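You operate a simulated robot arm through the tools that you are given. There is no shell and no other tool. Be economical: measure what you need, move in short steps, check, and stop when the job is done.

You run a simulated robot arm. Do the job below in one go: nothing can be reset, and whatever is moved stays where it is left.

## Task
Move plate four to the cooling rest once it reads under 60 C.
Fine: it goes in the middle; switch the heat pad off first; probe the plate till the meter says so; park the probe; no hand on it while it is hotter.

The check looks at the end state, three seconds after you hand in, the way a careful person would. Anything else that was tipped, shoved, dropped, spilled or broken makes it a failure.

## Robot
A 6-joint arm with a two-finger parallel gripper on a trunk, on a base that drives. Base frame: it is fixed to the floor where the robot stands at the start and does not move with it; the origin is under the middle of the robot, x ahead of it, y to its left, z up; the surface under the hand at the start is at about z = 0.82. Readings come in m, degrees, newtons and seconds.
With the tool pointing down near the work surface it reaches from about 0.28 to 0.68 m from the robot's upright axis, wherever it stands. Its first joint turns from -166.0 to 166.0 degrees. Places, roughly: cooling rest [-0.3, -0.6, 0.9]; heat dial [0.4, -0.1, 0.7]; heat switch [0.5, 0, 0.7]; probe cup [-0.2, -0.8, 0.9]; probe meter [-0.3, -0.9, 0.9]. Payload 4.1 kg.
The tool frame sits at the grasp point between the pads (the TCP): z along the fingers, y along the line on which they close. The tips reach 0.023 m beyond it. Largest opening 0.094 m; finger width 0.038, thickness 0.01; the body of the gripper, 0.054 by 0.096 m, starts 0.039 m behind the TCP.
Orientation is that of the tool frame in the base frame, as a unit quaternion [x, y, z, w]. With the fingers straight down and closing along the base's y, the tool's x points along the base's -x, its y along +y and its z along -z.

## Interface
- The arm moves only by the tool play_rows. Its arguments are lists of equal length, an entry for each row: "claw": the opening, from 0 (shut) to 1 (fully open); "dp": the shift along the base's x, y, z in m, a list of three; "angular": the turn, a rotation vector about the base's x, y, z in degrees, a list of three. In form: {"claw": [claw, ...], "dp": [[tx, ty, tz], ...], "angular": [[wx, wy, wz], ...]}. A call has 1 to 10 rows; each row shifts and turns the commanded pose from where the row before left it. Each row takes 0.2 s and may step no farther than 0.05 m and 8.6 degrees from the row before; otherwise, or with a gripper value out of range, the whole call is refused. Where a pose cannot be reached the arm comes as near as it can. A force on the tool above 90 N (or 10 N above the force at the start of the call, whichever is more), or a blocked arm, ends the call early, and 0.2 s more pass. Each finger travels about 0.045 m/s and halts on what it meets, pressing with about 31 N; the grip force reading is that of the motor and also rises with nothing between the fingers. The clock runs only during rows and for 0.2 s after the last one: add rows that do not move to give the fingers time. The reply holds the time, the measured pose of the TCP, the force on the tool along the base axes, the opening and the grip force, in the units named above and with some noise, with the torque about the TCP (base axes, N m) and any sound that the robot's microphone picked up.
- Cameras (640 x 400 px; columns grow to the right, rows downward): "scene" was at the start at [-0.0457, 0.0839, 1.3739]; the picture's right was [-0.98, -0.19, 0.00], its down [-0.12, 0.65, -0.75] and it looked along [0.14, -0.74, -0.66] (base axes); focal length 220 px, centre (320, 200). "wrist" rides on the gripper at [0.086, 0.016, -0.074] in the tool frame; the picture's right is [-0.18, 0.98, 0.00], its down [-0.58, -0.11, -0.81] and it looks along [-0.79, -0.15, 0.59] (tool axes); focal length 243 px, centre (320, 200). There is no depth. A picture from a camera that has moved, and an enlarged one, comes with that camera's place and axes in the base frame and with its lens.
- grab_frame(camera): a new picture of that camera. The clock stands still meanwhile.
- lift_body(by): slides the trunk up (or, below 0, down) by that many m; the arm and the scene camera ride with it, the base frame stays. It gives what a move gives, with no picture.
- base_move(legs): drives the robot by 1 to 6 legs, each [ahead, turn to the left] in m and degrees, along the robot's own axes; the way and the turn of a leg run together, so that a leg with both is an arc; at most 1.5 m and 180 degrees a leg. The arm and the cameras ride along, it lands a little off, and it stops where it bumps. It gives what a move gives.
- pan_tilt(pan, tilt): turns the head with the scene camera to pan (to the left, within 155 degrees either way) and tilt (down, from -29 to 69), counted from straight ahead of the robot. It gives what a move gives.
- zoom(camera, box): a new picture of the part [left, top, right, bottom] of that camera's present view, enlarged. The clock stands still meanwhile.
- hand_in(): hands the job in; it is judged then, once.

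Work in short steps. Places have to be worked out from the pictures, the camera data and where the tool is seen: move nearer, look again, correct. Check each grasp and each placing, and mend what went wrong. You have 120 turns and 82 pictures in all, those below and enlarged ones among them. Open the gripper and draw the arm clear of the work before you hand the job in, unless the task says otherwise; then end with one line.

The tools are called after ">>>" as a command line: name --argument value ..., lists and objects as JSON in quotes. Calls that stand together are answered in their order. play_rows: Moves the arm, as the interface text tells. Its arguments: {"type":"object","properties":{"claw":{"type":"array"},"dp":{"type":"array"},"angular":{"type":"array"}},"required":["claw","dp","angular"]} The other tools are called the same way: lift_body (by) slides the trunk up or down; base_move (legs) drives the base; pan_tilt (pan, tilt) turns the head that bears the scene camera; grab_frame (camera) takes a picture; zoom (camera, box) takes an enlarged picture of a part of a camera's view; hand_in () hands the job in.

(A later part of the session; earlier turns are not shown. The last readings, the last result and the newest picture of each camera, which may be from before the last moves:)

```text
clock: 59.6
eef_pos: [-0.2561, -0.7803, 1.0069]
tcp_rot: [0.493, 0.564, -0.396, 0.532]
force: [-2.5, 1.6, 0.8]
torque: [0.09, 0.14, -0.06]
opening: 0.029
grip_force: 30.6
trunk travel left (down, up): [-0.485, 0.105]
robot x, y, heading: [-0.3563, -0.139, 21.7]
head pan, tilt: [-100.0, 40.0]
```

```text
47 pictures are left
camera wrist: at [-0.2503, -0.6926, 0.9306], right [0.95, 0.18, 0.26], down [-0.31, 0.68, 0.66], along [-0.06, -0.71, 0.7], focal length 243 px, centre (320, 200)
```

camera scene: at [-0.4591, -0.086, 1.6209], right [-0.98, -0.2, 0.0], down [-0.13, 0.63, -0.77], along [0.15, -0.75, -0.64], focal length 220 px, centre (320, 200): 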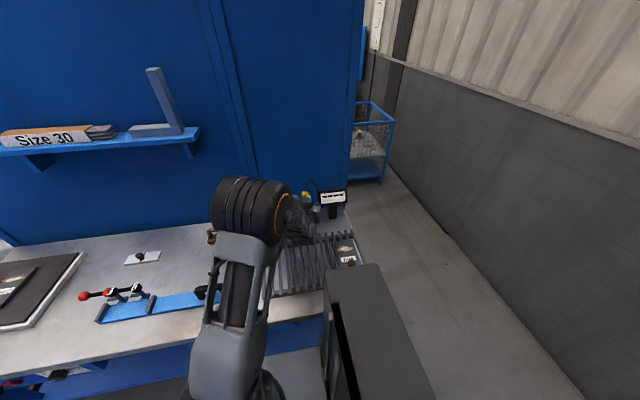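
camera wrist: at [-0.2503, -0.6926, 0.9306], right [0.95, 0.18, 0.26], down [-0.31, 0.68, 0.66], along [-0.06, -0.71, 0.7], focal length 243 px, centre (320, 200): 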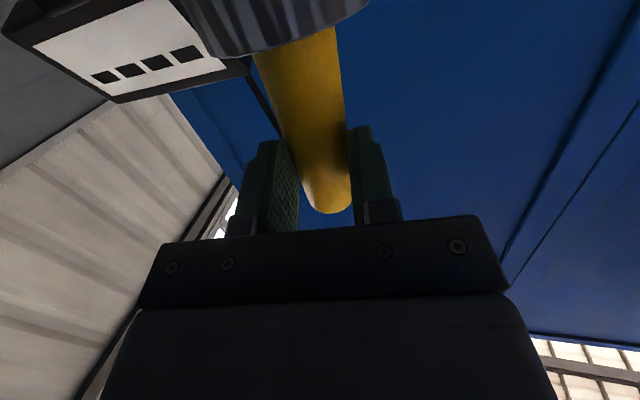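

Grip holds at 29 mm. I lift straight up: trunk first, then the arm.

>>> lift_body --by 0.1

>>> play_rows --claw '[0.1, 0.1, 0.1, 0.1]' --dp '[[0, 0, 0.025], [0, 0, 0.025], [0, 0, 0.025], [0, 0, 0.025]]' --angular '[[0, 0, 0], [0, 0, 0], [0, 0, 0], [0, 0, 0]]'

>>> zoom --camera "scene" --box '[220, 100, 380, 240]'

>>> grab_frame --camera "wrist"

```text
clock: 60.9
eef_pos: [-0.2567, -0.7808, 1.1071]
tcp_rot: [0.492, 0.563, -0.397, 0.532]
force: [-0.2, 0.1, -0.5]
torque: [0.04, 0.06, -0.02]
opening: 0.0286
grip_force: 31.0
trunk travel left (down, up): [-0.585, 0.005]
robot x, y, heading: [-0.3584, -0.1351, 21.5]
head pan, tilt: [-100.0, 40.0]
```

```text
clock: 61.9
eef_pos: [-0.2558, -0.7806, 1.2075]
tcp_rot: [0.491, 0.565, -0.395, 0.533]
force: [-0.4, 0.6, -1.1]
torque: [0.01, 0.04, -0.02]
opening: 0.029
grip_force: 31.1
trunk travel left (down, up): [-0.585, 0.005]
robot x, y, heading: [-0.3583, -0.1349, 21.6]
head pan, tilt: [-100.0, 40.0]
```

```text
2.86 times, centred on (300, 170) of scene
camera zoom: at [-0.4587, -0.0858, 1.6269], right [-0.98, -0.2, 0.0], down [-0.13, 0.63, -0.77], along [0.15, -0.75, -0.64], focal length 629 px, centre (377, 286)
```

zoom: 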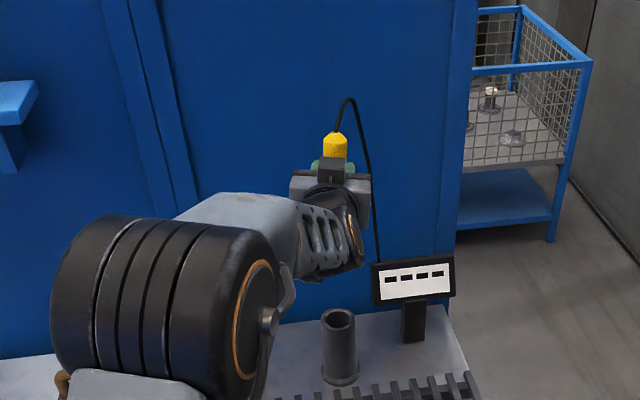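

```text
45 pictures are left
camera wrist: at [-0.2498, -0.6927, 1.1309], right [0.95, 0.18, 0.26], down [-0.31, 0.68, 0.66], along [-0.06, -0.71, 0.7], focal length 243 px, centre (320, 200)
```

wrist: 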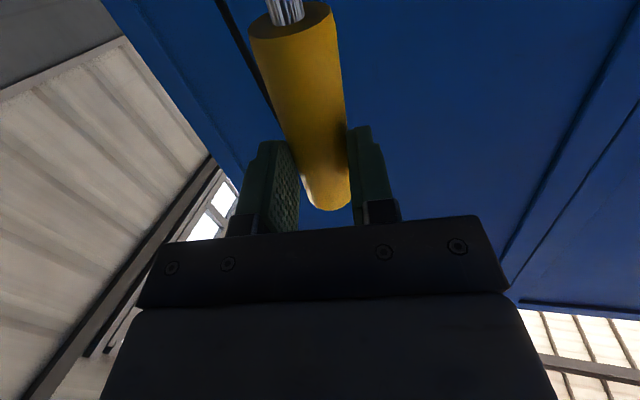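

The probe came out cleanly: yellow handle ~11 cm with a metal rod, and the cup stays upright. I retract the hand toward me to clear the wall shelf before driving along the bench.

>>> play_rows --claw '[0.1, 0.1, 0.1, 0.1]' --dp '[[-0.005, 0.035, -0.02], [-0.005, 0.035, -0.01], [-0.005, 0.035, 0], [-0.005, 0.03, 0]]' --angular '[[0, 0, 0], [0, 0, 0], [0, 0, 0], [0, 0, 0]]'

>>> grab_frame --camera "scene"

```text
clock: 62.9
eef_pos: [-0.2743, -0.6446, 1.1762]
tcp_rot: [0.491, 0.564, -0.396, 0.533]
force: [0.9, 0.7, -1.0]
torque: [0.06, 0.0, -0.02]
opening: 0.0289
grip_force: 31.2
trunk travel left (down, up): [-0.585, 0.005]
robot x, y, heading: [-0.3553, -0.1387, 21.6]
head pan, tilt: [-100.0, 40.0]
```

```text
44 pictures are left
camera scene: at [-0.4588, -0.0853, 1.6269], right [-0.98, -0.2, 0.0], down [-0.13, 0.63, -0.77], along [0.15, -0.75, -0.64], focal length 220 px, centre (320, 200)
```

scene: 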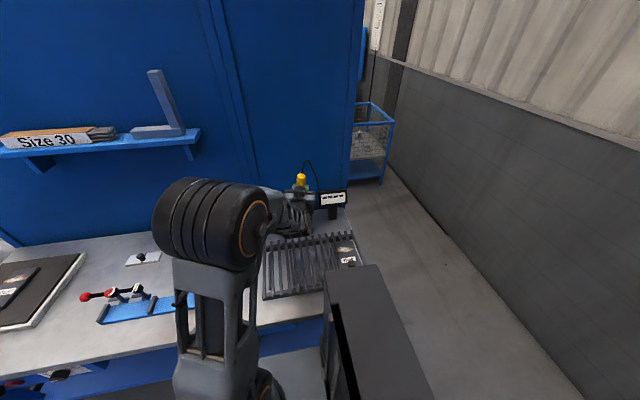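

The hand is clear of the wall. I drive forward along the bench to the heat pad end.

>>> base_move --legs '[[0.83, 1]]'

>>> pan_tilt --pan -75 --tilt 45

>>> grab_frame --camera "scene"

```text
clock: 67.4
eef_pos: [0.5073, -0.3302, 1.1757]
tcp_rot: [0.487, 0.568, -0.391, 0.536]
force: [-0.5, 0.0, -2.3]
torque: [0.05, 0.01, 0.0]
opening: 0.0286
grip_force: 30.7
trunk travel left (down, up): [-0.585, 0.005]
robot x, y, heading: [0.4182, 0.179, 22.6]
head pan, tilt: [-100.0, 40.0]
```

```text
clock: 68.2
eef_pos: [0.5057, -0.3305, 1.1754]
tcp_rot: [0.487, 0.568, -0.391, 0.536]
force: [-0.3, -0.1, -1.4]
torque: [0.04, -0.03, -0.02]
opening: 0.0291
grip_force: 31.2
trunk travel left (down, up): [-0.585, 0.005]
robot x, y, heading: [0.4136, 0.1804, 22.8]
head pan, tilt: [-75.0, 45.0]
```

```text
43 pictures are left
camera scene: at [0.3433, 0.2446, 1.6197], right [-0.79, -0.61, 0.0], down [-0.43, 0.56, -0.71], along [0.43, -0.56, -0.71], focal length 220 px, centre (320, 200)
```

scene: 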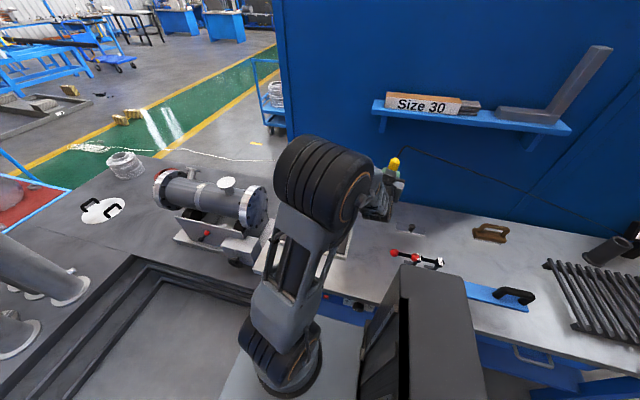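

The cable pays out freely. I swing the probe 23° left so it hangs over plate four's area, then look.

>>> play_rows --claw '[0.1, 0.1, 0.1, 0.1, 0.1, 0.1]' --dp '[[0.0406, 0.009, 0], [0.0399, 0.0122, 0], [0.0387, 0.0154, 0], [0.0374, 0.0184, 0], [0.0358, 0.0214, 0], [0, 0, 0]]' --angular '[[0, 0, 4.6], [0, 0, 4.6], [0, 0, 4.6], [0, 0, 4.6], [0, 0, 4.6], [0, 0, 0]]'

>>> grab_frame --camera "scene"

```text
clock: 69.7
eef_pos: [0.6978, -0.2536, 1.1778]
tcp_rot: [0.364, 0.654, -0.276, 0.603]
force: [0.0, -1.0, -1.8]
torque: [0.04, 0.03, 0.01]
opening: 0.0288
grip_force: 30.8
trunk travel left (down, up): [-0.585, 0.005]
robot x, y, heading: [0.4152, 0.1799, 22.6]
head pan, tilt: [-75.0, 45.0]
```

```text
42 pictures are left
camera scene: at [0.3434, 0.2446, 1.6197], right [-0.79, -0.61, 0.0], down [-0.43, 0.56, -0.71], along [0.43, -0.56, -0.71], focal length 220 px, centre (320, 200)
```

scene: 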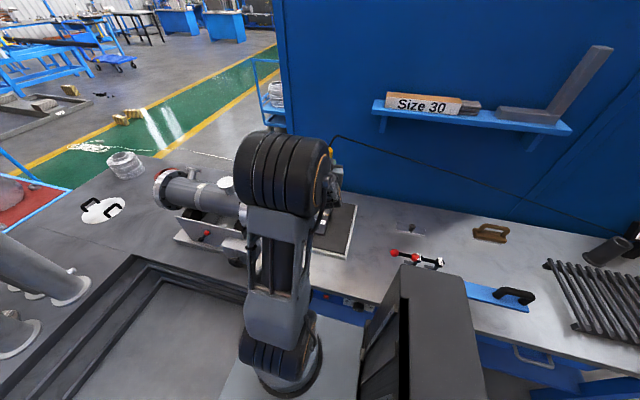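

The arm hides the plate from the head camera. I'll swing the arm back and turn the base left so that I look past the right side of the arm as I did at the cup.

>>> play_rows --claw '[0.1, 0.1, 0.1, 0.1, 0.1, 0.1]' --dp '[[-0.0365, -0.0218, 0], [-0.0374, -0.0184, 0], [-0.0395, -0.0156, 0], [-0.0407, -0.0123, 0], [-0.0407, -0.0088, 0], [-0.0422, -0.0056, 0]]' --angular '[[0, 0, -4.67], [0, 0, -4.67], [0, 0, -4.67], [0, 0, -4.67], [0, 0, -4.67], [0, 0, -4.67]]'

>>> base_move --legs '[[0.1, 28]]'

>>> pan_tilt --pan -105 --tilt 45

>>> grab_frame --camera "scene"

```text
clock: 71.0
eef_pos: [0.4596, -0.337, 1.1753]
tcp_rot: [0.511, 0.546, -0.414, 0.518]
force: [0.5, -0.1, -0.5]
torque: [0.06, 0.04, 0.01]
opening: 0.0289
grip_force: 31.0
trunk travel left (down, up): [-0.585, 0.005]
robot x, y, heading: [0.4172, 0.1836, 22.7]
head pan, tilt: [-75.0, 45.0]
```

```text
clock: 72.9
eef_pos: [0.7793, -0.194, 1.175]
tcp_rot: [0.361, 0.655, -0.274, 0.604]
force: [0.8, 0.2, -1.0]
torque: [0.01, 0.0, -0.05]
opening: 0.0286
grip_force: 31.3
trunk travel left (down, up): [-0.585, 0.005]
robot x, y, heading: [0.4977, 0.2328, 51.1]
head pan, tilt: [-75.0, 45.0]
```

```text
clock: 73.8
eef_pos: [0.7802, -0.1957, 1.1761]
tcp_rot: [0.362, 0.655, -0.275, 0.604]
force: [0.0, -0.6, -1.4]
torque: [-0.02, 0.01, -0.01]
opening: 0.0289
grip_force: 31.1
trunk travel left (down, up): [-0.585, 0.005]
robot x, y, heading: [0.4924, 0.234, 51.2]
head pan, tilt: [-105.0, 45.0]
```

```text
41 pictures are left
camera scene: at [0.3732, 0.2301, 1.6197], right [-0.81, -0.59, 0.0], down [-0.41, 0.57, -0.71], along [0.41, -0.57, -0.71], focal length 220 px, centre (320, 200)
```

scene: 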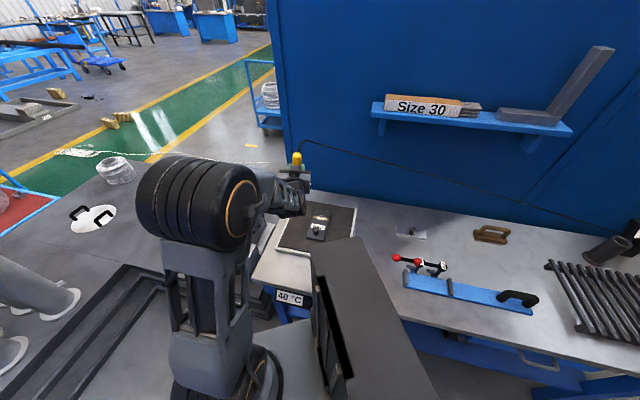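

Now plate four is visible and the pad display says about 40 °C, so it's cooling. I zoom.

>>> zoom --camera "scene" --box '[250, 140, 370, 260]'

>>> zoom --camera "scene" --box '[255, 270, 335, 320]'

>>> zoom --camera "scene" --box '[560, 190, 640, 270]'

```text
3.33 times, centred on (310, 200) of scene
camera zoom: at [0.3732, 0.2301, 1.6197], right [-0.81, -0.59, 0.0], down [-0.41, 0.57, -0.71], along [0.41, -0.57, -0.71], focal length 734 px, centre (353, 200)
```

zoom: 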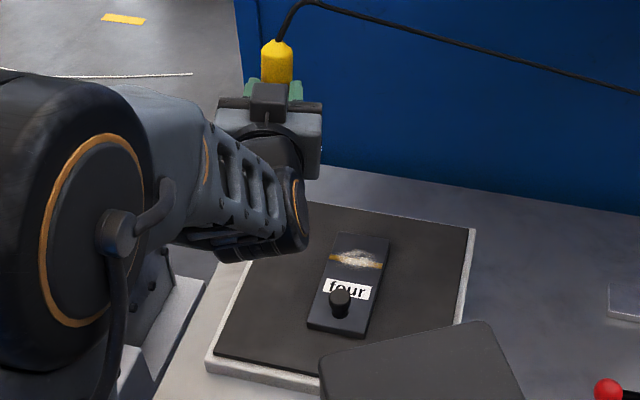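

```text
8.00 times, centred on (295, 295) of scene
camera zoom: at [0.3732, 0.2301, 1.6197], right [-0.81, -0.59, 0.0], down [-0.41, 0.57, -0.71], along [0.41, -0.57, -0.71], focal length 1760 px, centre (520, -560)
```

zoom: 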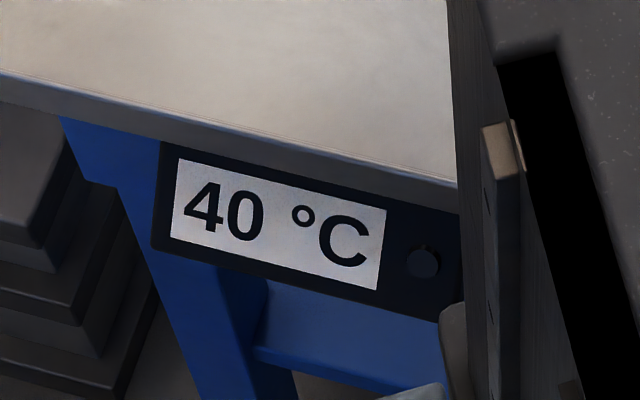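

```text
5.00 times, centred on (600, 230) of scene
camera zoom: at [0.3732, 0.2301, 1.6197], right [-0.81, -0.59, 0.0], down [-0.41, 0.57, -0.71], along [0.41, -0.57, -0.71], focal length 1100 px, centre (-1080, 50)
```

zoom: 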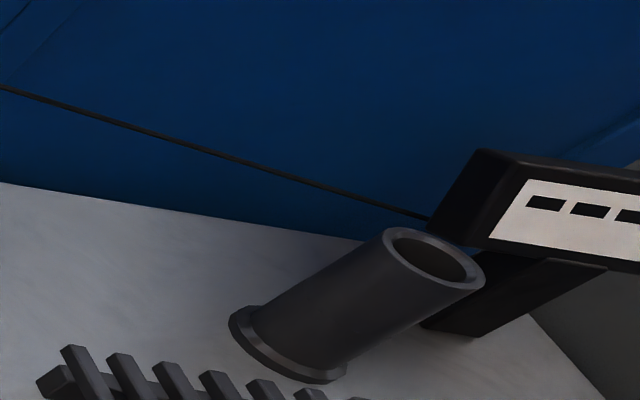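

Spot on the plate: (0.738,-0.286), plate top z≈0.870. The rod probably ends 0.15–0.175 m below the TCP. I move the probe over the rear bare patch and descend partway.

>>> play_rows --claw '[0.1, 0.1, 0.1, 0.1, 0.1, 0.1]' --dp '[[-0.014, -0.03, 0], [-0.014, -0.03, 0], [-0.014, -0.03, 0], [0, 0, -0.03], [0, 0, -0.03], [0, 0, 0]]' --angular '[[0, 0, -2.8], [0, 0, -2.8], [0, 0, -2.8], [0, 0, 0], [0, 0, 0], [0, 0, 0]]'

>>> zoom --camera "scene" --box '[250, 140, 370, 260]'

>>> grab_frame --camera "wrist"

```text
clock: 75.2
eef_pos: [0.7363, -0.2854, 1.1152]
tcp_rot: [0.408, 0.627, -0.317, 0.582]
force: [0.2, -0.8, -0.7]
torque: [0.03, 0.01, 0.0]
opening: 0.0288
grip_force: 30.9
trunk travel left (down, up): [-0.585, 0.005]
robot x, y, heading: [0.4897, 0.2382, 51.0]
head pan, tilt: [-105.0, 45.0]
```

```text
3.33 times, centred on (310, 200) of scene
camera zoom: at [0.3731, 0.2299, 1.6197], right [-0.81, -0.59, 0.0], down [-0.41, 0.57, -0.71], along [0.41, -0.57, -0.71], focal length 734 px, centre (353, 200)
```

zoom: 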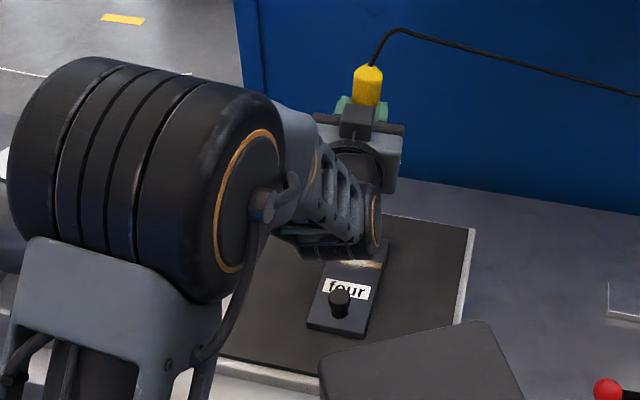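

```text
36 pictures are left
camera wrist: at [0.7176, -0.2001, 1.0391], right [0.86, 0.43, 0.26], down [-0.48, 0.57, 0.66], along [0.14, -0.7, 0.7], focal length 243 px, centre (320, 200)
```

wrist: 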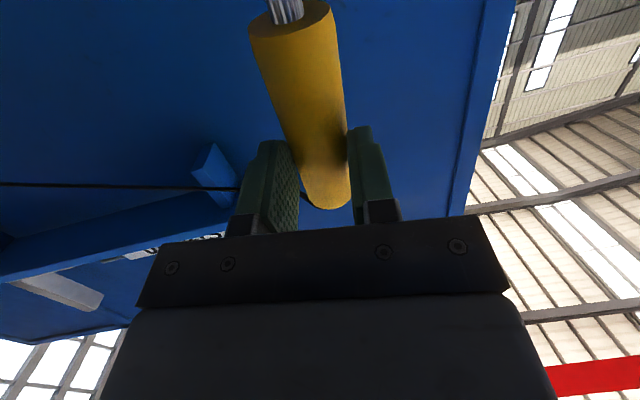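

No obstruction near the hand; probing depth is uncertain so I descend gently to z≈1.065 and read the forces.

>>> play_rows --claw '[0.1, 0.1, 0.1, 0.1, 0.1]' --dp '[[0, 0, -0.015], [0, 0, -0.015], [0, 0, -0.01], [0, 0, -0.01], [0, 0, 0]]' --angular '[[0, 0, 0], [0, 0, 0], [0, 0, 0], [0, 0, 0], [0, 0, 0]]'

>>> play_rows --claw '[0.1, 0.1, 0.1]' --dp '[[0, 0, -0.005], [0, 0, -0.005], [0, 0, 0]]' --angular '[[0, 0, 0], [0, 0, 0], [0, 0, 0]]'

```text
clock: 76.4
eef_pos: [0.7317, -0.288, 1.0663]
tcp_rot: [0.406, 0.628, -0.316, 0.584]
force: [0.1, 0.3, -1.2]
torque: [0.05, -0.01, -0.01]
opening: 0.0287
grip_force: 31.2
out of reach, approached as far as the arm can: row 3
trunk travel left (down, up): [-0.585, 0.005]
robot x, y, heading: [0.4969, 0.2364, 50.8]
head pan, tilt: [-105.0, 45.0]
```

```text
clock: 77.2
eef_pos: [0.7313, -0.2882, 1.0563]
tcp_rot: [0.406, 0.629, -0.314, 0.583]
force: [0.6, -0.3, -1.2]
torque: [0.02, 0.03, 0.03]
opening: 0.0286
grip_force: 30.7
trunk travel left (down, up): [-0.585, 0.005]
robot x, y, heading: [0.4971, 0.2405, 51.0]
head pan, tilt: [-105.0, 45.0]
```

No contact yet at 1.056. I continue in 4 mm steps and pan so the meter is in view.

>>> play_rows --claw '[0.1, 0.1, 0.1, 0.1]' --dp '[[0, 0, -0.004], [0, 0, -0.004], [0, 0, -0.004], [0, 0, 0]]' --angular '[[0, 0, 0], [0, 0, 0], [0, 0, 0], [0, 0, 0]]'

>>> pan_tilt --pan -125 --tilt 40

>>> grab_frame --camera "scene"

```text
clock: 78.2
eef_pos: [0.7285, -0.2878, 1.0452]
tcp_rot: [0.407, 0.628, -0.315, 0.583]
force: [0.2, -0.1, -0.5]
torque: [0.01, 0.05, 0.01]
opening: 0.029
grip_force: 30.8
out of reach, approached as far as the arm can: row 1
trunk travel left (down, up): [-0.585, 0.005]
robot x, y, heading: [0.4927, 0.2377, 50.8]
head pan, tilt: [-105.0, 45.0]
```

```text
clock: 79.0
eef_pos: [0.7281, -0.288, 1.0453]
tcp_rot: [0.407, 0.628, -0.315, 0.583]
force: [-0.4, -0.1, -0.7]
torque: [0.01, 0.02, -0.01]
opening: 0.0291
grip_force: 31.4
trunk travel left (down, up): [-0.585, 0.005]
robot x, y, heading: [0.4942, 0.2378, 50.9]
head pan, tilt: [-125.0, 40.0]
```

```text
35 pictures are left
camera scene: at [0.3488, 0.2141, 1.6269], right [-0.96, -0.27, 0.0], down [-0.18, 0.62, -0.77], along [0.21, -0.74, -0.64], focal length 220 px, centre (320, 200)
```

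scene: 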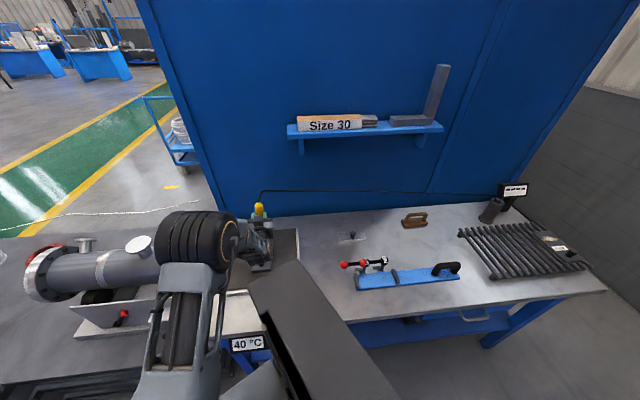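

Display, plate area and meter are all in view now. I nudge 1 cm left (with a slight turn) and continue down in small steps.

>>> play_rows --claw '[0.1, 0.1, 0.1, 0.1, 0.1]' --dp '[[0.009, 0.003, 0], [0, 0, -0.004], [0, 0, -0.004], [0, 0, -0.004], [0, 0, 0]]' --angular '[[0, 0, 1.5], [0, 0, 0], [0, 0, 0], [0, 0, 0], [0, 0, 0]]'

>>> zoom --camera "scene" --box '[210, 190, 310, 280]'

>>> zoom --camera "scene" --box '[470, 170, 550, 230]'

```text
clock: 80.2
eef_pos: [0.7385, -0.2846, 1.0328]
tcp_rot: [0.4, 0.632, -0.31, 0.587]
force: [0.2, 0.1, -1.3]
torque: [0.01, 0.03, 0.0]
opening: 0.0286
grip_force: 31.0
trunk travel left (down, up): [-0.585, 0.005]
robot x, y, heading: [0.4935, 0.2379, 51.0]
head pan, tilt: [-125.0, 40.0]
```

```text
4.44 times, centred on (260, 235) of scene
camera zoom: at [0.3488, 0.214, 1.627], right [-0.96, -0.27, 0.0], down [-0.18, 0.62, -0.77], along [0.21, -0.74, -0.64], focal length 978 px, centre (587, 44)
```

zoom: 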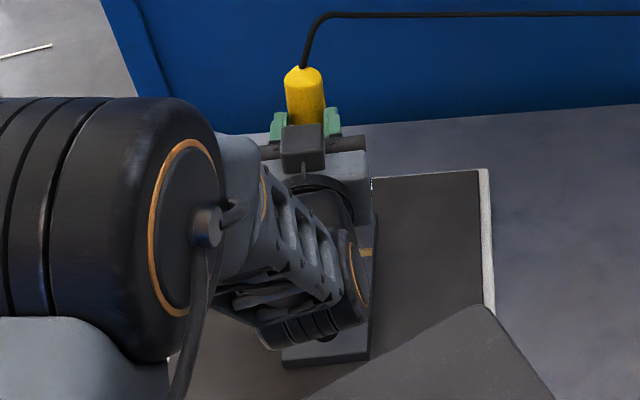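

```text
6.67 times, centred on (510, 200) of scene
camera zoom: at [0.3488, 0.214, 1.627], right [-0.96, -0.27, 0.0], down [-0.18, 0.62, -0.77], along [0.21, -0.74, -0.64], focal length 1467 px, centre (-947, 200)
```

zoom: 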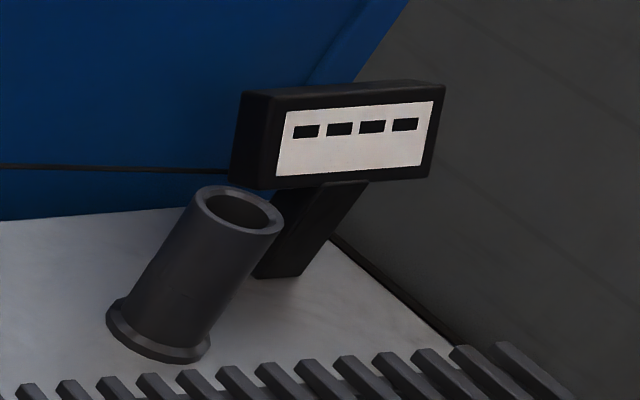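

Still no contact at z 1.033. The lowest hand parts are ~4–5 cm above the knob, so I go down further in 4 mm steps but not below 1.017.

>>> play_rows --claw '[0.1, 0.1, 0.1, 0.1, 0.1]' --dp '[[0, 0, -0.004], [0, 0, -0.004], [0, 0, -0.004], [0, 0, -0.003], [0, 0, 0]]' --angular '[[0, 0, 0], [0, 0, 0], [0, 0, 0], [0, 0, 0], [0, 0, 0]]'

>>> grab_frame --camera "wrist"

>>> zoom --camera "scene" --box '[470, 170, 550, 230]'

```text
clock: 81.4
eef_pos: [0.7382, -0.285, 1.0189]
tcp_rot: [0.399, 0.633, -0.309, 0.587]
force: [0.8, 0.1, -2.4]
torque: [0.01, 0.04, -0.01]
opening: 0.0288
grip_force: 30.9
trunk travel left (down, up): [-0.585, 0.005]
robot x, y, heading: [0.4951, 0.2385, 51.0]
head pan, tilt: [-125.0, 40.0]
```

```text
32 pictures are left
camera wrist: at [0.7178, -0.2008, 0.9421], right [0.85, 0.45, 0.26], down [-0.5, 0.56, 0.66], along [0.16, -0.69, 0.7], focal length 243 px, centre (320, 200)
```

wrist: 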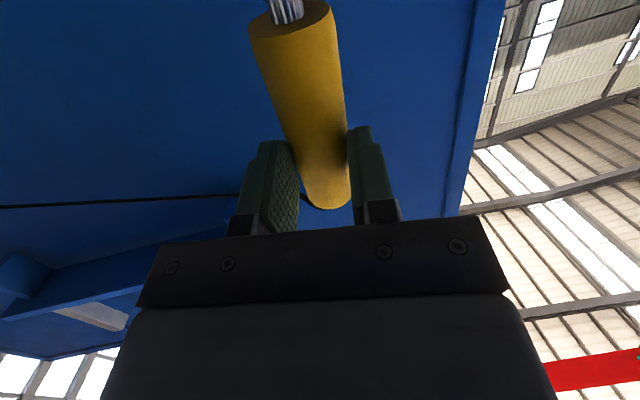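

```text
6.67 times, centred on (510, 200) of scene
camera zoom: at [0.3488, 0.2141, 1.627], right [-0.96, -0.27, 0.0], down [-0.18, 0.62, -0.77], along [0.21, -0.74, -0.64], focal length 1467 px, centre (-947, 200)
```

zoom: 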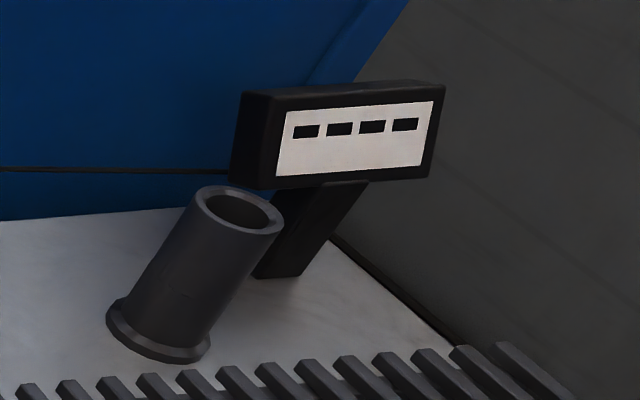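

Not touching yet, and the wrist camera is only ~3 cm above the knob. I raise slightly, pitch the hand down 16° (lifting wrist parts away from the knob) and shift forward 4 cm so the tip stays over the patch.

>>> play_rows --claw '[0.1, 0.1, 0.1, 0.1, 0.1]' --dp '[[0, 0, 0.02], [0.01, -0.017, 0], [0.01, -0.017, 0], [0, 0, -0.01], [0, 0, 0]]' --angular '[[0, 0, 0], [6.9, 4.0, 0], [6.9, 4.0, 0], [0, 0, 0], [0, 0, 0]]'

>>> zoom --camera "scene" --box '[210, 190, 310, 280]'

>>> grab_frame --camera "wrist"

```text
clock: 82.6
eef_pos: [0.7598, -0.3183, 1.0287]
tcp_rot: [0.446, 0.704, -0.259, 0.488]
force: [0.2, 0.1, -1.2]
torque: [0.04, 0.01, -0.03]
opening: 0.0293
grip_force: 31.4
trunk travel left (down, up): [-0.585, 0.005]
robot x, y, heading: [0.4942, 0.2396, 50.7]
head pan, tilt: [-125.0, 40.0]
```

```text
4.44 times, centred on (260, 235) of scene
camera zoom: at [0.3488, 0.214, 1.627], right [-0.96, -0.27, 0.0], down [-0.18, 0.62, -0.77], along [0.21, -0.74, -0.64], focal length 978 px, centre (587, 44)
```

zoom: 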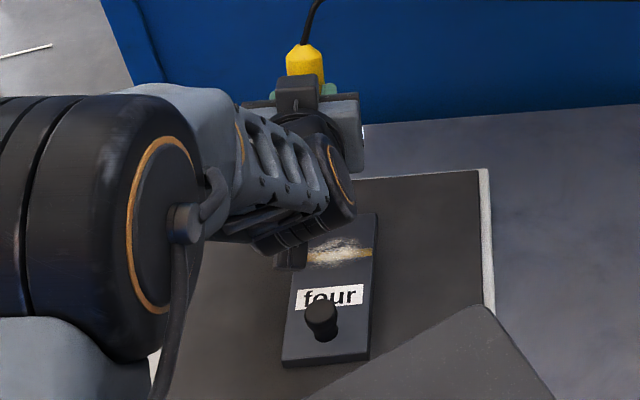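

```text
29 pictures are left
camera wrist: at [0.73, -0.2192, 0.9782], right [0.89, 0.39, 0.24], down [-0.39, 0.38, 0.84], along [0.24, -0.84, 0.49], focal length 243 px, centre (320, 200)
```

wrist: 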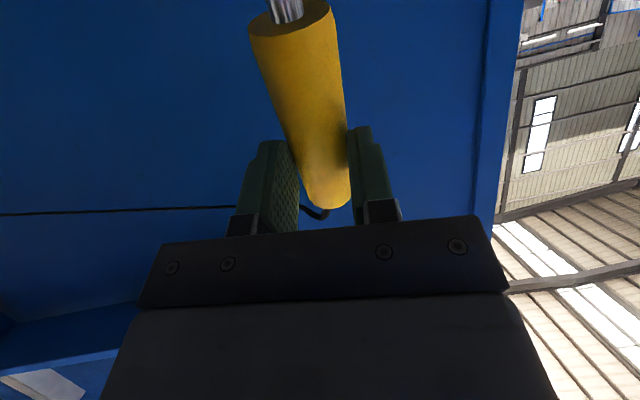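

Good clearance over the knob now, and the patch is visible. I continue descending in 4 mm steps.

>>> play_rows --claw '[0.1, 0.1, 0.1, 0.1, 0.1]' --dp '[[0, 0, -0.004], [0, 0, -0.004], [0, 0, -0.004], [0, 0, -0.003], [0, 0, 0]]' --angular '[[0, 0, 0], [0, 0, 0], [0, 0, 0], [0, 0, 0], [0, 0, 0]]'

>>> zoom --camera "scene" --box '[210, 190, 310, 280]'

```text
clock: 83.8
eef_pos: [0.7602, -0.318, 1.013]
tcp_rot: [0.445, 0.704, -0.26, 0.49]
force: [-0.4, -0.7, -1.8]
torque: [0.01, 0.02, 0.01]
opening: 0.0289
grip_force: 31.2
trunk travel left (down, up): [-0.585, 0.005]
robot x, y, heading: [0.4899, 0.2376, 51.1]
head pan, tilt: [-125.0, 40.0]
```

```text
4.44 times, centred on (260, 235) of scene
camera zoom: at [0.3488, 0.214, 1.627], right [-0.96, -0.27, 0.0], down [-0.18, 0.62, -0.77], along [0.21, -0.74, -0.64], focal length 978 px, centre (587, 44)
```

zoom: 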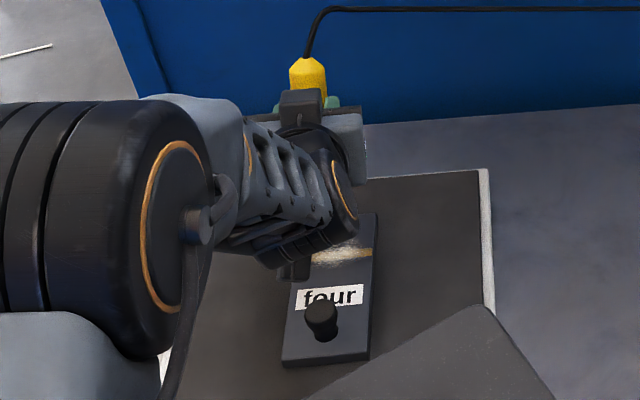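

Still free; continuing.

>>> play_rows --claw '[0.1, 0.1, 0.1, 0.1, 0.1]' --dp '[[0, 0, -0.003], [0, 0, -0.003], [0, 0, -0.003], [0, 0, -0.003], [0, 0, 0]]' --angular '[[0, 0, 0], [0, 0, 0], [0, 0, 0], [0, 0, 0], [0, 0, 0]]'

>>> zoom --camera "scene" --box '[470, 170, 550, 230]'

```text
clock: 85.0
eef_pos: [0.7592, -0.3192, 1.0]
tcp_rot: [0.446, 0.704, -0.26, 0.488]
force: [0.4, 0.2, -0.6]
torque: [0.01, -0.02, 0.0]
opening: 0.0287
grip_force: 31.4
trunk travel left (down, up): [-0.585, 0.005]
robot x, y, heading: [0.4971, 0.2359, 50.7]
head pan, tilt: [-125.0, 40.0]
```

```text
6.67 times, centred on (510, 200) of scene
camera zoom: at [0.3488, 0.214, 1.627], right [-0.96, -0.27, 0.0], down [-0.18, 0.62, -0.77], along [0.21, -0.74, -0.64], focal length 1467 px, centre (-947, 200)
```

zoom: 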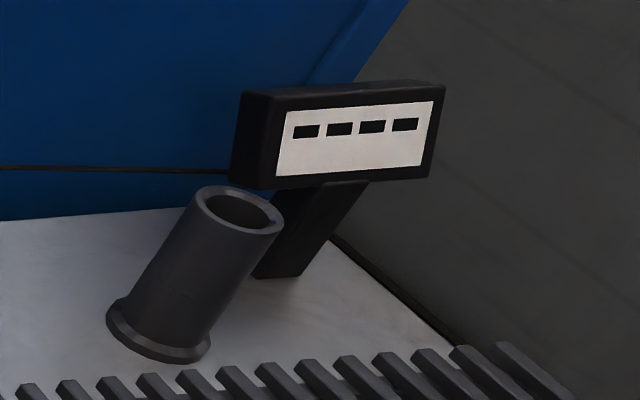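

Still dashes and no force. I go on in 3 mm steps.

>>> play_rows --claw '[0.1, 0.1, 0.1, 0.1]' --dp '[[0, 0, -0.003], [0, 0, -0.003], [0, 0, -0.003], [0, 0, 0]]' --angular '[[0, 0, 0], [0, 0, 0], [0, 0, 0], [0, 0, 0]]'

>>> play_rows --claw '[0.1, 0.1, 0.1]' --dp '[[0, 0, -0.003], [0, 0, -0.003], [0, 0, 0]]' --angular '[[0, 0, 0], [0, 0, 0], [0, 0, 0]]'

>>> zoom --camera "scene" --box '[210, 190, 310, 280]'

```text
clock: 86.0
eef_pos: [0.7597, -0.3174, 0.9953]
tcp_rot: [0.445, 0.702, -0.261, 0.491]
force: [0.7, 1.8, 13.4]
torque: [0.33, 0.01, -0.06]
opening: 0.0288
grip_force: 31.1
trunk travel left (down, up): [-0.585, 0.005]
robot x, y, heading: [0.4926, 0.2392, 51.1]
head pan, tilt: [-125.0, 40.0]
```

```text
clock: 86.8
eef_pos: [0.7585, -0.3188, 0.9881]
tcp_rot: [0.445, 0.703, -0.261, 0.49]
force: [3.8, -5.9, 20.3]
torque: [-0.37, -0.41, -0.05]
opening: 0.029
grip_force: 31.1
trunk travel left (down, up): [-0.585, 0.005]
robot x, y, heading: [0.4955, 0.2388, 50.7]
head pan, tilt: [-125.0, 40.0]
```

```text
4.44 times, centred on (260, 235) of scene
camera zoom: at [0.3483, 0.2153, 1.627], right [-0.96, -0.27, 0.0], down [-0.18, 0.62, -0.77], along [0.21, -0.74, -0.64], focal length 978 px, centre (587, 44)
```

zoom: 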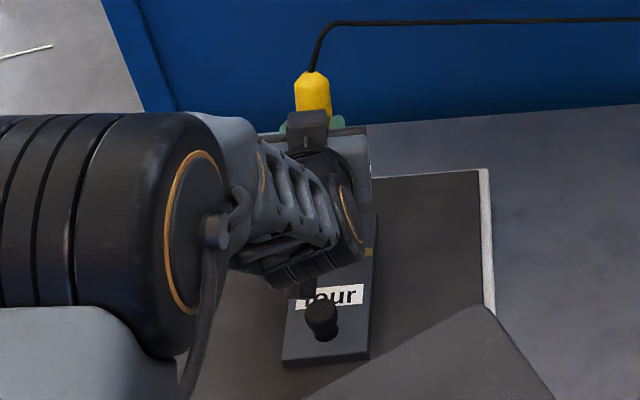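

Contact: 13–20 N upward. I read the meter.

>>> zoom --camera "scene" --box '[480, 175, 540, 215]'

>>> grab_frame --camera "wrist"

```text
10.00 times, centred on (510, 195) of scene
camera zoom: at [0.3483, 0.2153, 1.627], right [-0.96, -0.27, 0.0], down [-0.18, 0.62, -0.77], along [0.21, -0.74, -0.64], focal length 2200 px, centre (-1580, 250)
```

zoom: 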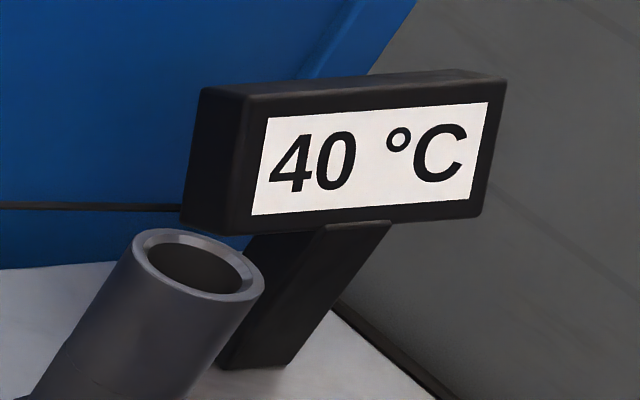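

```text
24 pictures are left
camera wrist: at [0.7297, -0.2194, 0.9375], right [0.89, 0.39, 0.24], down [-0.39, 0.38, 0.84], along [0.24, -0.84, 0.49], focal length 243 px, centre (320, 200)
```

wrist: 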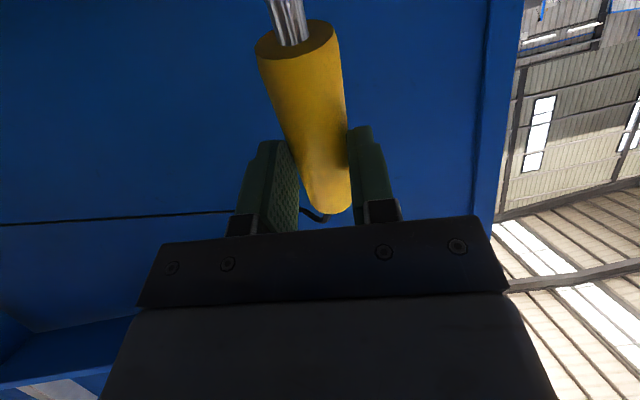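

Meter shows 40 °C. I hold still for 2 s and re-read to make sure it's settled and not climbing.

>>> play_rows --claw '[0.1, 0.1, 0.1, 0.1, 0.1, 0.1, 0.1, 0.1, 0.1, 0.1]' --dp '[[0, 0, 0], [0, 0, 0], [0, 0, 0], [0, 0, 0], [0, 0, 0], [0, 0, 0], [0, 0, 0], [0, 0, 0], [0, 0, 0], [0, 0, 0]]' --angular '[[0, 0, 0], [0, 0, 0], [0, 0, 0], [0, 0, 0], [0, 0, 0], [0, 0, 0], [0, 0, 0], [0, 0, 0], [0, 0, 0], [0, 0, 0]]'

>>> zoom --camera "scene" --box '[480, 175, 540, 215]'

```text
clock: 89.0
eef_pos: [0.7581, -0.3174, 0.9876]
tcp_rot: [0.445, 0.703, -0.261, 0.49]
force: [3.0, -2.8, 21.2]
torque: [-0.01, -0.13, -0.02]
opening: 0.0288
grip_force: 30.9
trunk travel left (down, up): [-0.585, 0.005]
robot x, y, heading: [0.4938, 0.2363, 51.2]
head pan, tilt: [-125.0, 40.0]
```

```text
10.00 times, centred on (510, 195) of scene
camera zoom: at [0.3481, 0.2157, 1.627], right [-0.96, -0.27, 0.0], down [-0.18, 0.62, -0.77], along [0.21, -0.74, -0.64], focal length 2200 px, centre (-1580, 250)
```

zoom: 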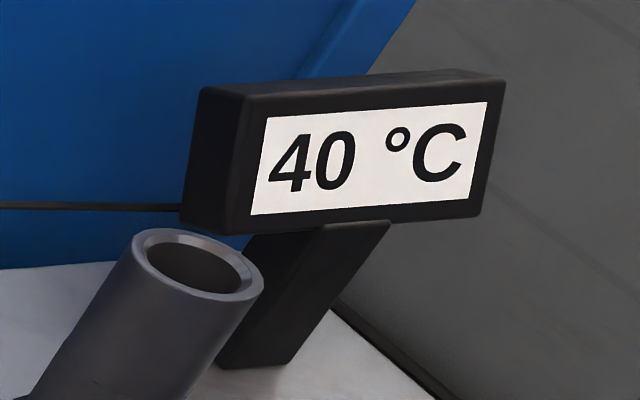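

Stable at 40 °C, under 60. I lift the probe, restore the hand's pitch and return to the travel pose.

>>> play_rows --claw '[0.1, 0.1, 0.1, 0.1, 0.1, 0.1, 0.1, 0.1, 0.1, 0.1]' --dp '[[0, 0, 0.03], [0, 0, 0.04], [0, 0, 0.04], [0, 0, 0.04], [-0.01, 0.017, 0.02], [-0.01, 0.017, 0.02], [0.014, 0.03, 0], [0.014, 0.03, 0], [0.014, 0.03, 0], [0, 0, 0]]' --angular '[[0, 0, 0], [0, 0, 0], [0, 0, 0], [0, 0, 0], [-6.9, -4.0, 0], [-6.9, -4.0, 0], [0, 0, 2.3], [0, 0, 2.3], [0, 0, 2.3], [0, 0, 0]]'

>>> zoom --camera "scene" --box '[190, 150, 330, 280]'

```text
clock: 91.2
eef_pos: [0.7814, -0.1957, 1.1747]
tcp_rot: [0.362, 0.655, -0.274, 0.604]
force: [0.8, 0.2, -0.8]
torque: [-0.01, 0.03, 0.02]
opening: 0.0289
grip_force: 31.2
trunk travel left (down, up): [-0.585, 0.005]
robot x, y, heading: [0.4918, 0.2398, 50.8]
head pan, tilt: [-125.0, 40.0]
```

```text
3.08 times, centred on (260, 215) of scene
camera zoom: at [0.3489, 0.2141, 1.627], right [-0.96, -0.27, 0.0], down [-0.18, 0.62, -0.77], along [0.21, -0.74, -0.64], focal length 677 px, centre (505, 154)
```

zoom: 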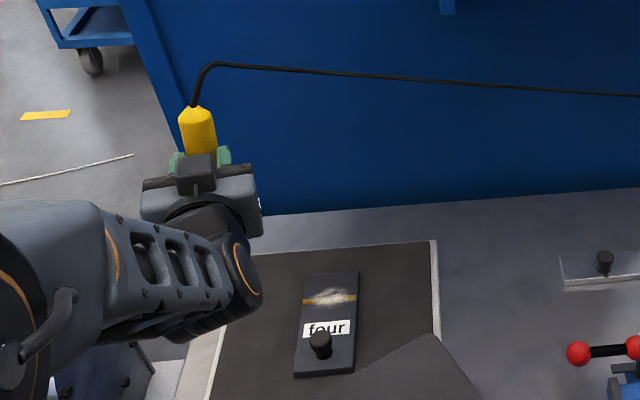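

The plate is undisturbed. I reverse the drive to the cup.

>>> base_move --legs '[[-0.1, -28.5], [-0.83, -0.8]]'

>>> pan_tilt --pan -100 --tilt 40

>>> grab_frame --camera "scene"

```text
clock: 97.1
eef_pos: [-0.3186, -0.6508, 1.1748]
tcp_rot: [0.516, 0.541, -0.419, 0.514]
force: [0.4, -0.2, -1.7]
torque: [0.0, 0.01, -0.04]
opening: 0.0288
grip_force: 30.6
trunk travel left (down, up): [-0.585, 0.005]
robot x, y, heading: [-0.3536, -0.1312, 21.5]
head pan, tilt: [-125.0, 40.0]
```

```text
clock: 98.0
eef_pos: [-0.3183, -0.6515, 1.1754]
tcp_rot: [0.518, 0.541, -0.419, 0.513]
force: [0.7, 0.4, -1.3]
torque: [0.05, 0.03, -0.01]
opening: 0.029
grip_force: 31.7
trunk travel left (down, up): [-0.585, 0.005]
robot x, y, heading: [-0.3542, -0.136, 21.6]
head pan, tilt: [-100.0, 40.0]
```

```text
21 pictures are left
camera scene: at [-0.4569, -0.083, 1.627], right [-0.98, -0.2, 0.0], down [-0.13, 0.63, -0.77], along [0.15, -0.75, -0.64], focal length 220 px, centre (320, 200)
```

scene: 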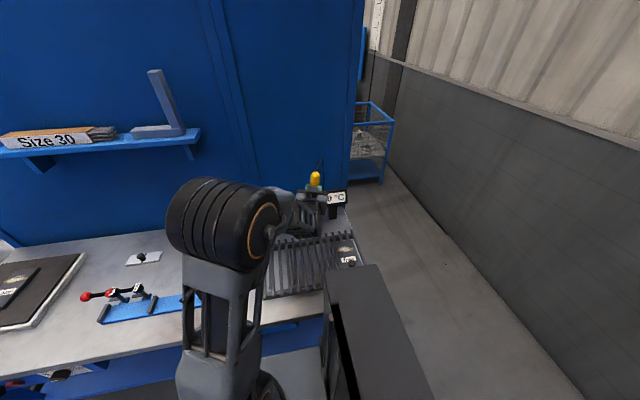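

The base landed within millimetres of its earlier pose. I bring the probe back above the cup at the pose in which I lifted it.

>>> play_rows --claw '[0.1, 0.1, 0.1, 0.1, 0.1]' --dp '[[0.0155, -0.032, 0.01], [0.0155, -0.032, 0.01], [0.0155, -0.032, 0.006], [0.0155, -0.032, 0.006], [0, 0, 0]]' --angular '[[0, 0, 1.35], [0, 0, 1.35], [0, 0, 1.35], [0, 0, 1.35], [0, 0, 0]]'

>>> zoom --camera "scene" --box '[220, 100, 380, 240]'

>>> grab_frame --camera "wrist"

```text
clock: 99.2
eef_pos: [-0.2561, -0.7779, 1.2082]
tcp_rot: [0.491, 0.565, -0.394, 0.533]
force: [0.9, -0.2, -0.3]
torque: [0.0, 0.02, 0.0]
opening: 0.0291
grip_force: 31.4
trunk travel left (down, up): [-0.585, 0.005]
robot x, y, heading: [-0.3565, -0.1333, 21.5]
head pan, tilt: [-100.0, 40.0]
```

```text
2.86 times, centred on (300, 170) of scene
camera zoom: at [-0.4568, -0.083, 1.627], right [-0.98, -0.2, 0.0], down [-0.13, 0.63, -0.77], along [0.15, -0.75, -0.64], focal length 629 px, centre (377, 286)
```

zoom: 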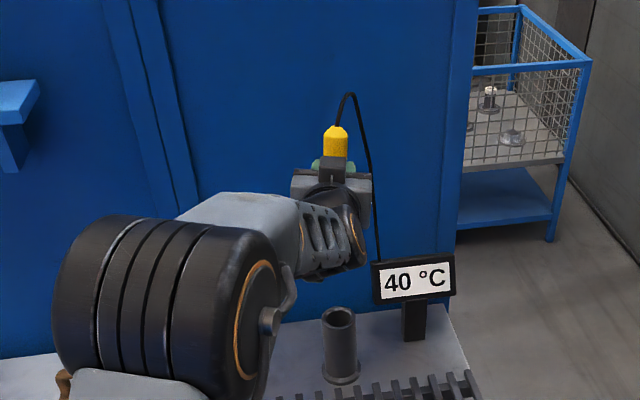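

```text
19 pictures are left
camera wrist: at [-0.2501, -0.691, 1.1314], right [0.95, 0.18, 0.26], down [-0.31, 0.68, 0.66], along [-0.06, -0.71, 0.7], focal length 243 px, centre (320, 200)
```

wrist: 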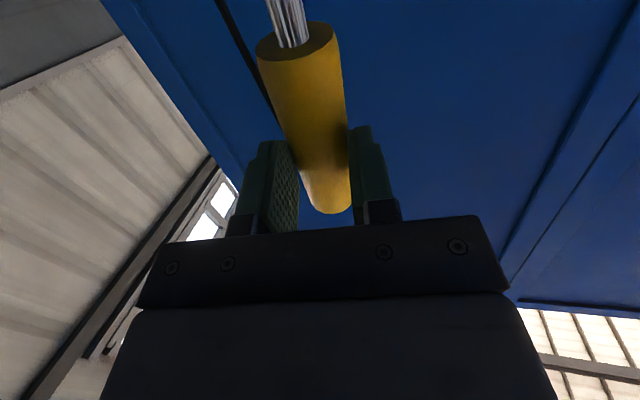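

Pose and probe match the lift-off state (probe slid up ~1 cm in the grip). I lower with the arm 0.1 m first.

>>> play_rows --claw '[0.1, 0.1, 0.1, 0.1, 0.1, 0.1]' --dp '[[0, -0.0025, -0.01], [0, 0, -0.02], [0, 0, -0.02], [0, 0, -0.025], [0, 0, -0.025], [0, 0, 0]]' --angular '[[0, 0, 0], [0, 0, 0], [0, 0, 0], [0, 0, 0], [0, 0, 0], [0, 0, 0]]'

>>> zoom --camera "scene" --box '[260, 130, 360, 210]'

>>> grab_frame --camera "wrist"

```text
clock: 100.6
eef_pos: [-0.2563, -0.781, 1.1068]
tcp_rot: [0.491, 0.565, -0.395, 0.533]
force: [-0.6, -0.1, -1.3]
torque: [0.02, -0.02, 0.0]
opening: 0.029
grip_force: 30.8
trunk travel left (down, up): [-0.585, 0.005]
robot x, y, heading: [-0.3565, -0.1335, 21.6]
head pan, tilt: [-100.0, 40.0]
```

```text
5.00 times, centred on (310, 170) of scene
camera zoom: at [-0.4568, -0.0831, 1.627], right [-0.98, -0.2, 0.0], down [-0.13, 0.63, -0.77], along [0.15, -0.75, -0.64], focal length 1100 px, centre (370, 350)
```

zoom: 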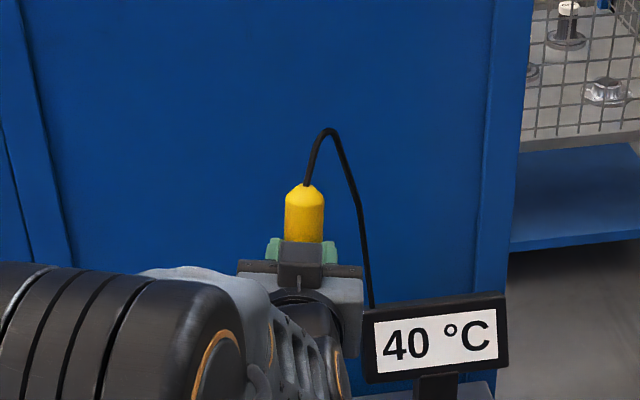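

```text
17 pictures are left
camera wrist: at [-0.2508, -0.6943, 1.0312], right [0.95, 0.18, 0.26], down [-0.31, 0.68, 0.66], along [-0.06, -0.71, 0.7], focal length 243 px, centre (320, 200)
```

wrist: 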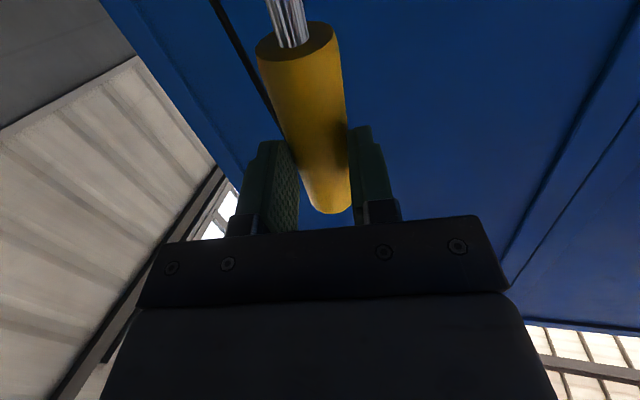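

No force and good alignment. I lower another 9 cm with force monitoring.

>>> play_rows --claw '[0.1, 0.1, 0.1, 0.1, 0.1, 0.1]' --dp '[[0, 0, -0.015], [0, 0, -0.015], [0, 0, -0.015], [0, 0, -0.015], [0, 0, -0.015], [0, 0, 0]]' --angular '[[0, 0, 0], [0, 0, 0], [0, 0, 0], [0, 0, 0], [0, 0, 0], [0, 0, 0]]'

>>> play_rows --claw '[0.1, 0.1, 0.1, 0.1]' --dp '[[0, 0, -0.006], [0, 0, -0.006], [0, 0, -0.006], [0, 0, 0]]' --angular '[[0, 0, 0], [0, 0, 0], [0, 0, 0], [0, 0, 0]]'

```text
clock: 102.0
eef_pos: [-0.2564, -0.782, 1.0337]
tcp_rot: [0.49, 0.566, -0.393, 0.534]
force: [-0.9, 1.0, -1.3]
torque: [0.0, 0.0, 0.05]
opening: 0.0289
grip_force: 30.7
trunk travel left (down, up): [-0.585, 0.005]
robot x, y, heading: [-0.3526, -0.1327, 21.6]
head pan, tilt: [-100.0, 40.0]
```

```text
clock: 103.0
eef_pos: [-0.2571, -0.7809, 1.0149]
tcp_rot: [0.489, 0.567, -0.393, 0.535]
force: [1.0, 0.3, -1.6]
torque: [0.02, 0.0, 0.03]
opening: 0.0286
grip_force: 31.4
trunk travel left (down, up): [-0.585, 0.005]
robot x, y, heading: [-0.361, -0.1326, 21.5]
head pan, tilt: [-100.0, 40.0]
```

Still free; down to seat the rod, watching the force.

>>> play_rows --claw '[0.1, 0.1, 0.1, 0.1, 0.1]' --dp '[[0, 0, -0.004], [0, 0, -0.004], [0, 0, -0.004], [0, 0, -0.003], [0, 0, 0]]' --angular '[[0, 0, 0], [0, 0, 0], [0, 0, 0], [0, 0, 0], [0, 0, 0]]'

>>> zoom --camera "scene" --box '[260, 140, 360, 220]'

>>> grab_frame --camera "wrist"

```text
clock: 104.2
eef_pos: [-0.2574, -0.7808, 1.0018]
tcp_rot: [0.487, 0.565, -0.394, 0.536]
force: [0.3, 0.6, 11.4]
torque: [-0.33, -0.16, 0.01]
opening: 0.0288
grip_force: 31.2
trunk travel left (down, up): [-0.585, 0.005]
robot x, y, heading: [-0.3579, -0.1323, 21.4]
head pan, tilt: [-100.0, 40.0]
```

```text
5.00 times, centred on (310, 180) of scene
camera zoom: at [-0.457, -0.0816, 1.6271], right [-0.98, -0.2, 0.0], down [-0.13, 0.63, -0.77], along [0.15, -0.75, -0.64], focal length 1100 px, centre (370, 300)
```

zoom: 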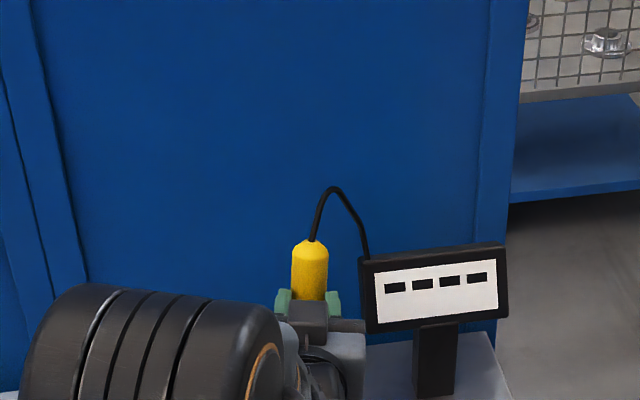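

```text
15 pictures are left
camera wrist: at [-0.2523, -0.6942, 0.9259], right [0.95, 0.19, 0.26], down [-0.32, 0.68, 0.66], along [-0.05, -0.71, 0.71], focal length 243 px, centre (320, 200)
```

wrist: 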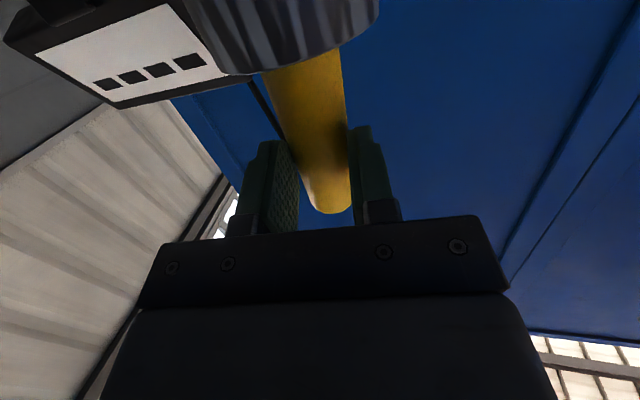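

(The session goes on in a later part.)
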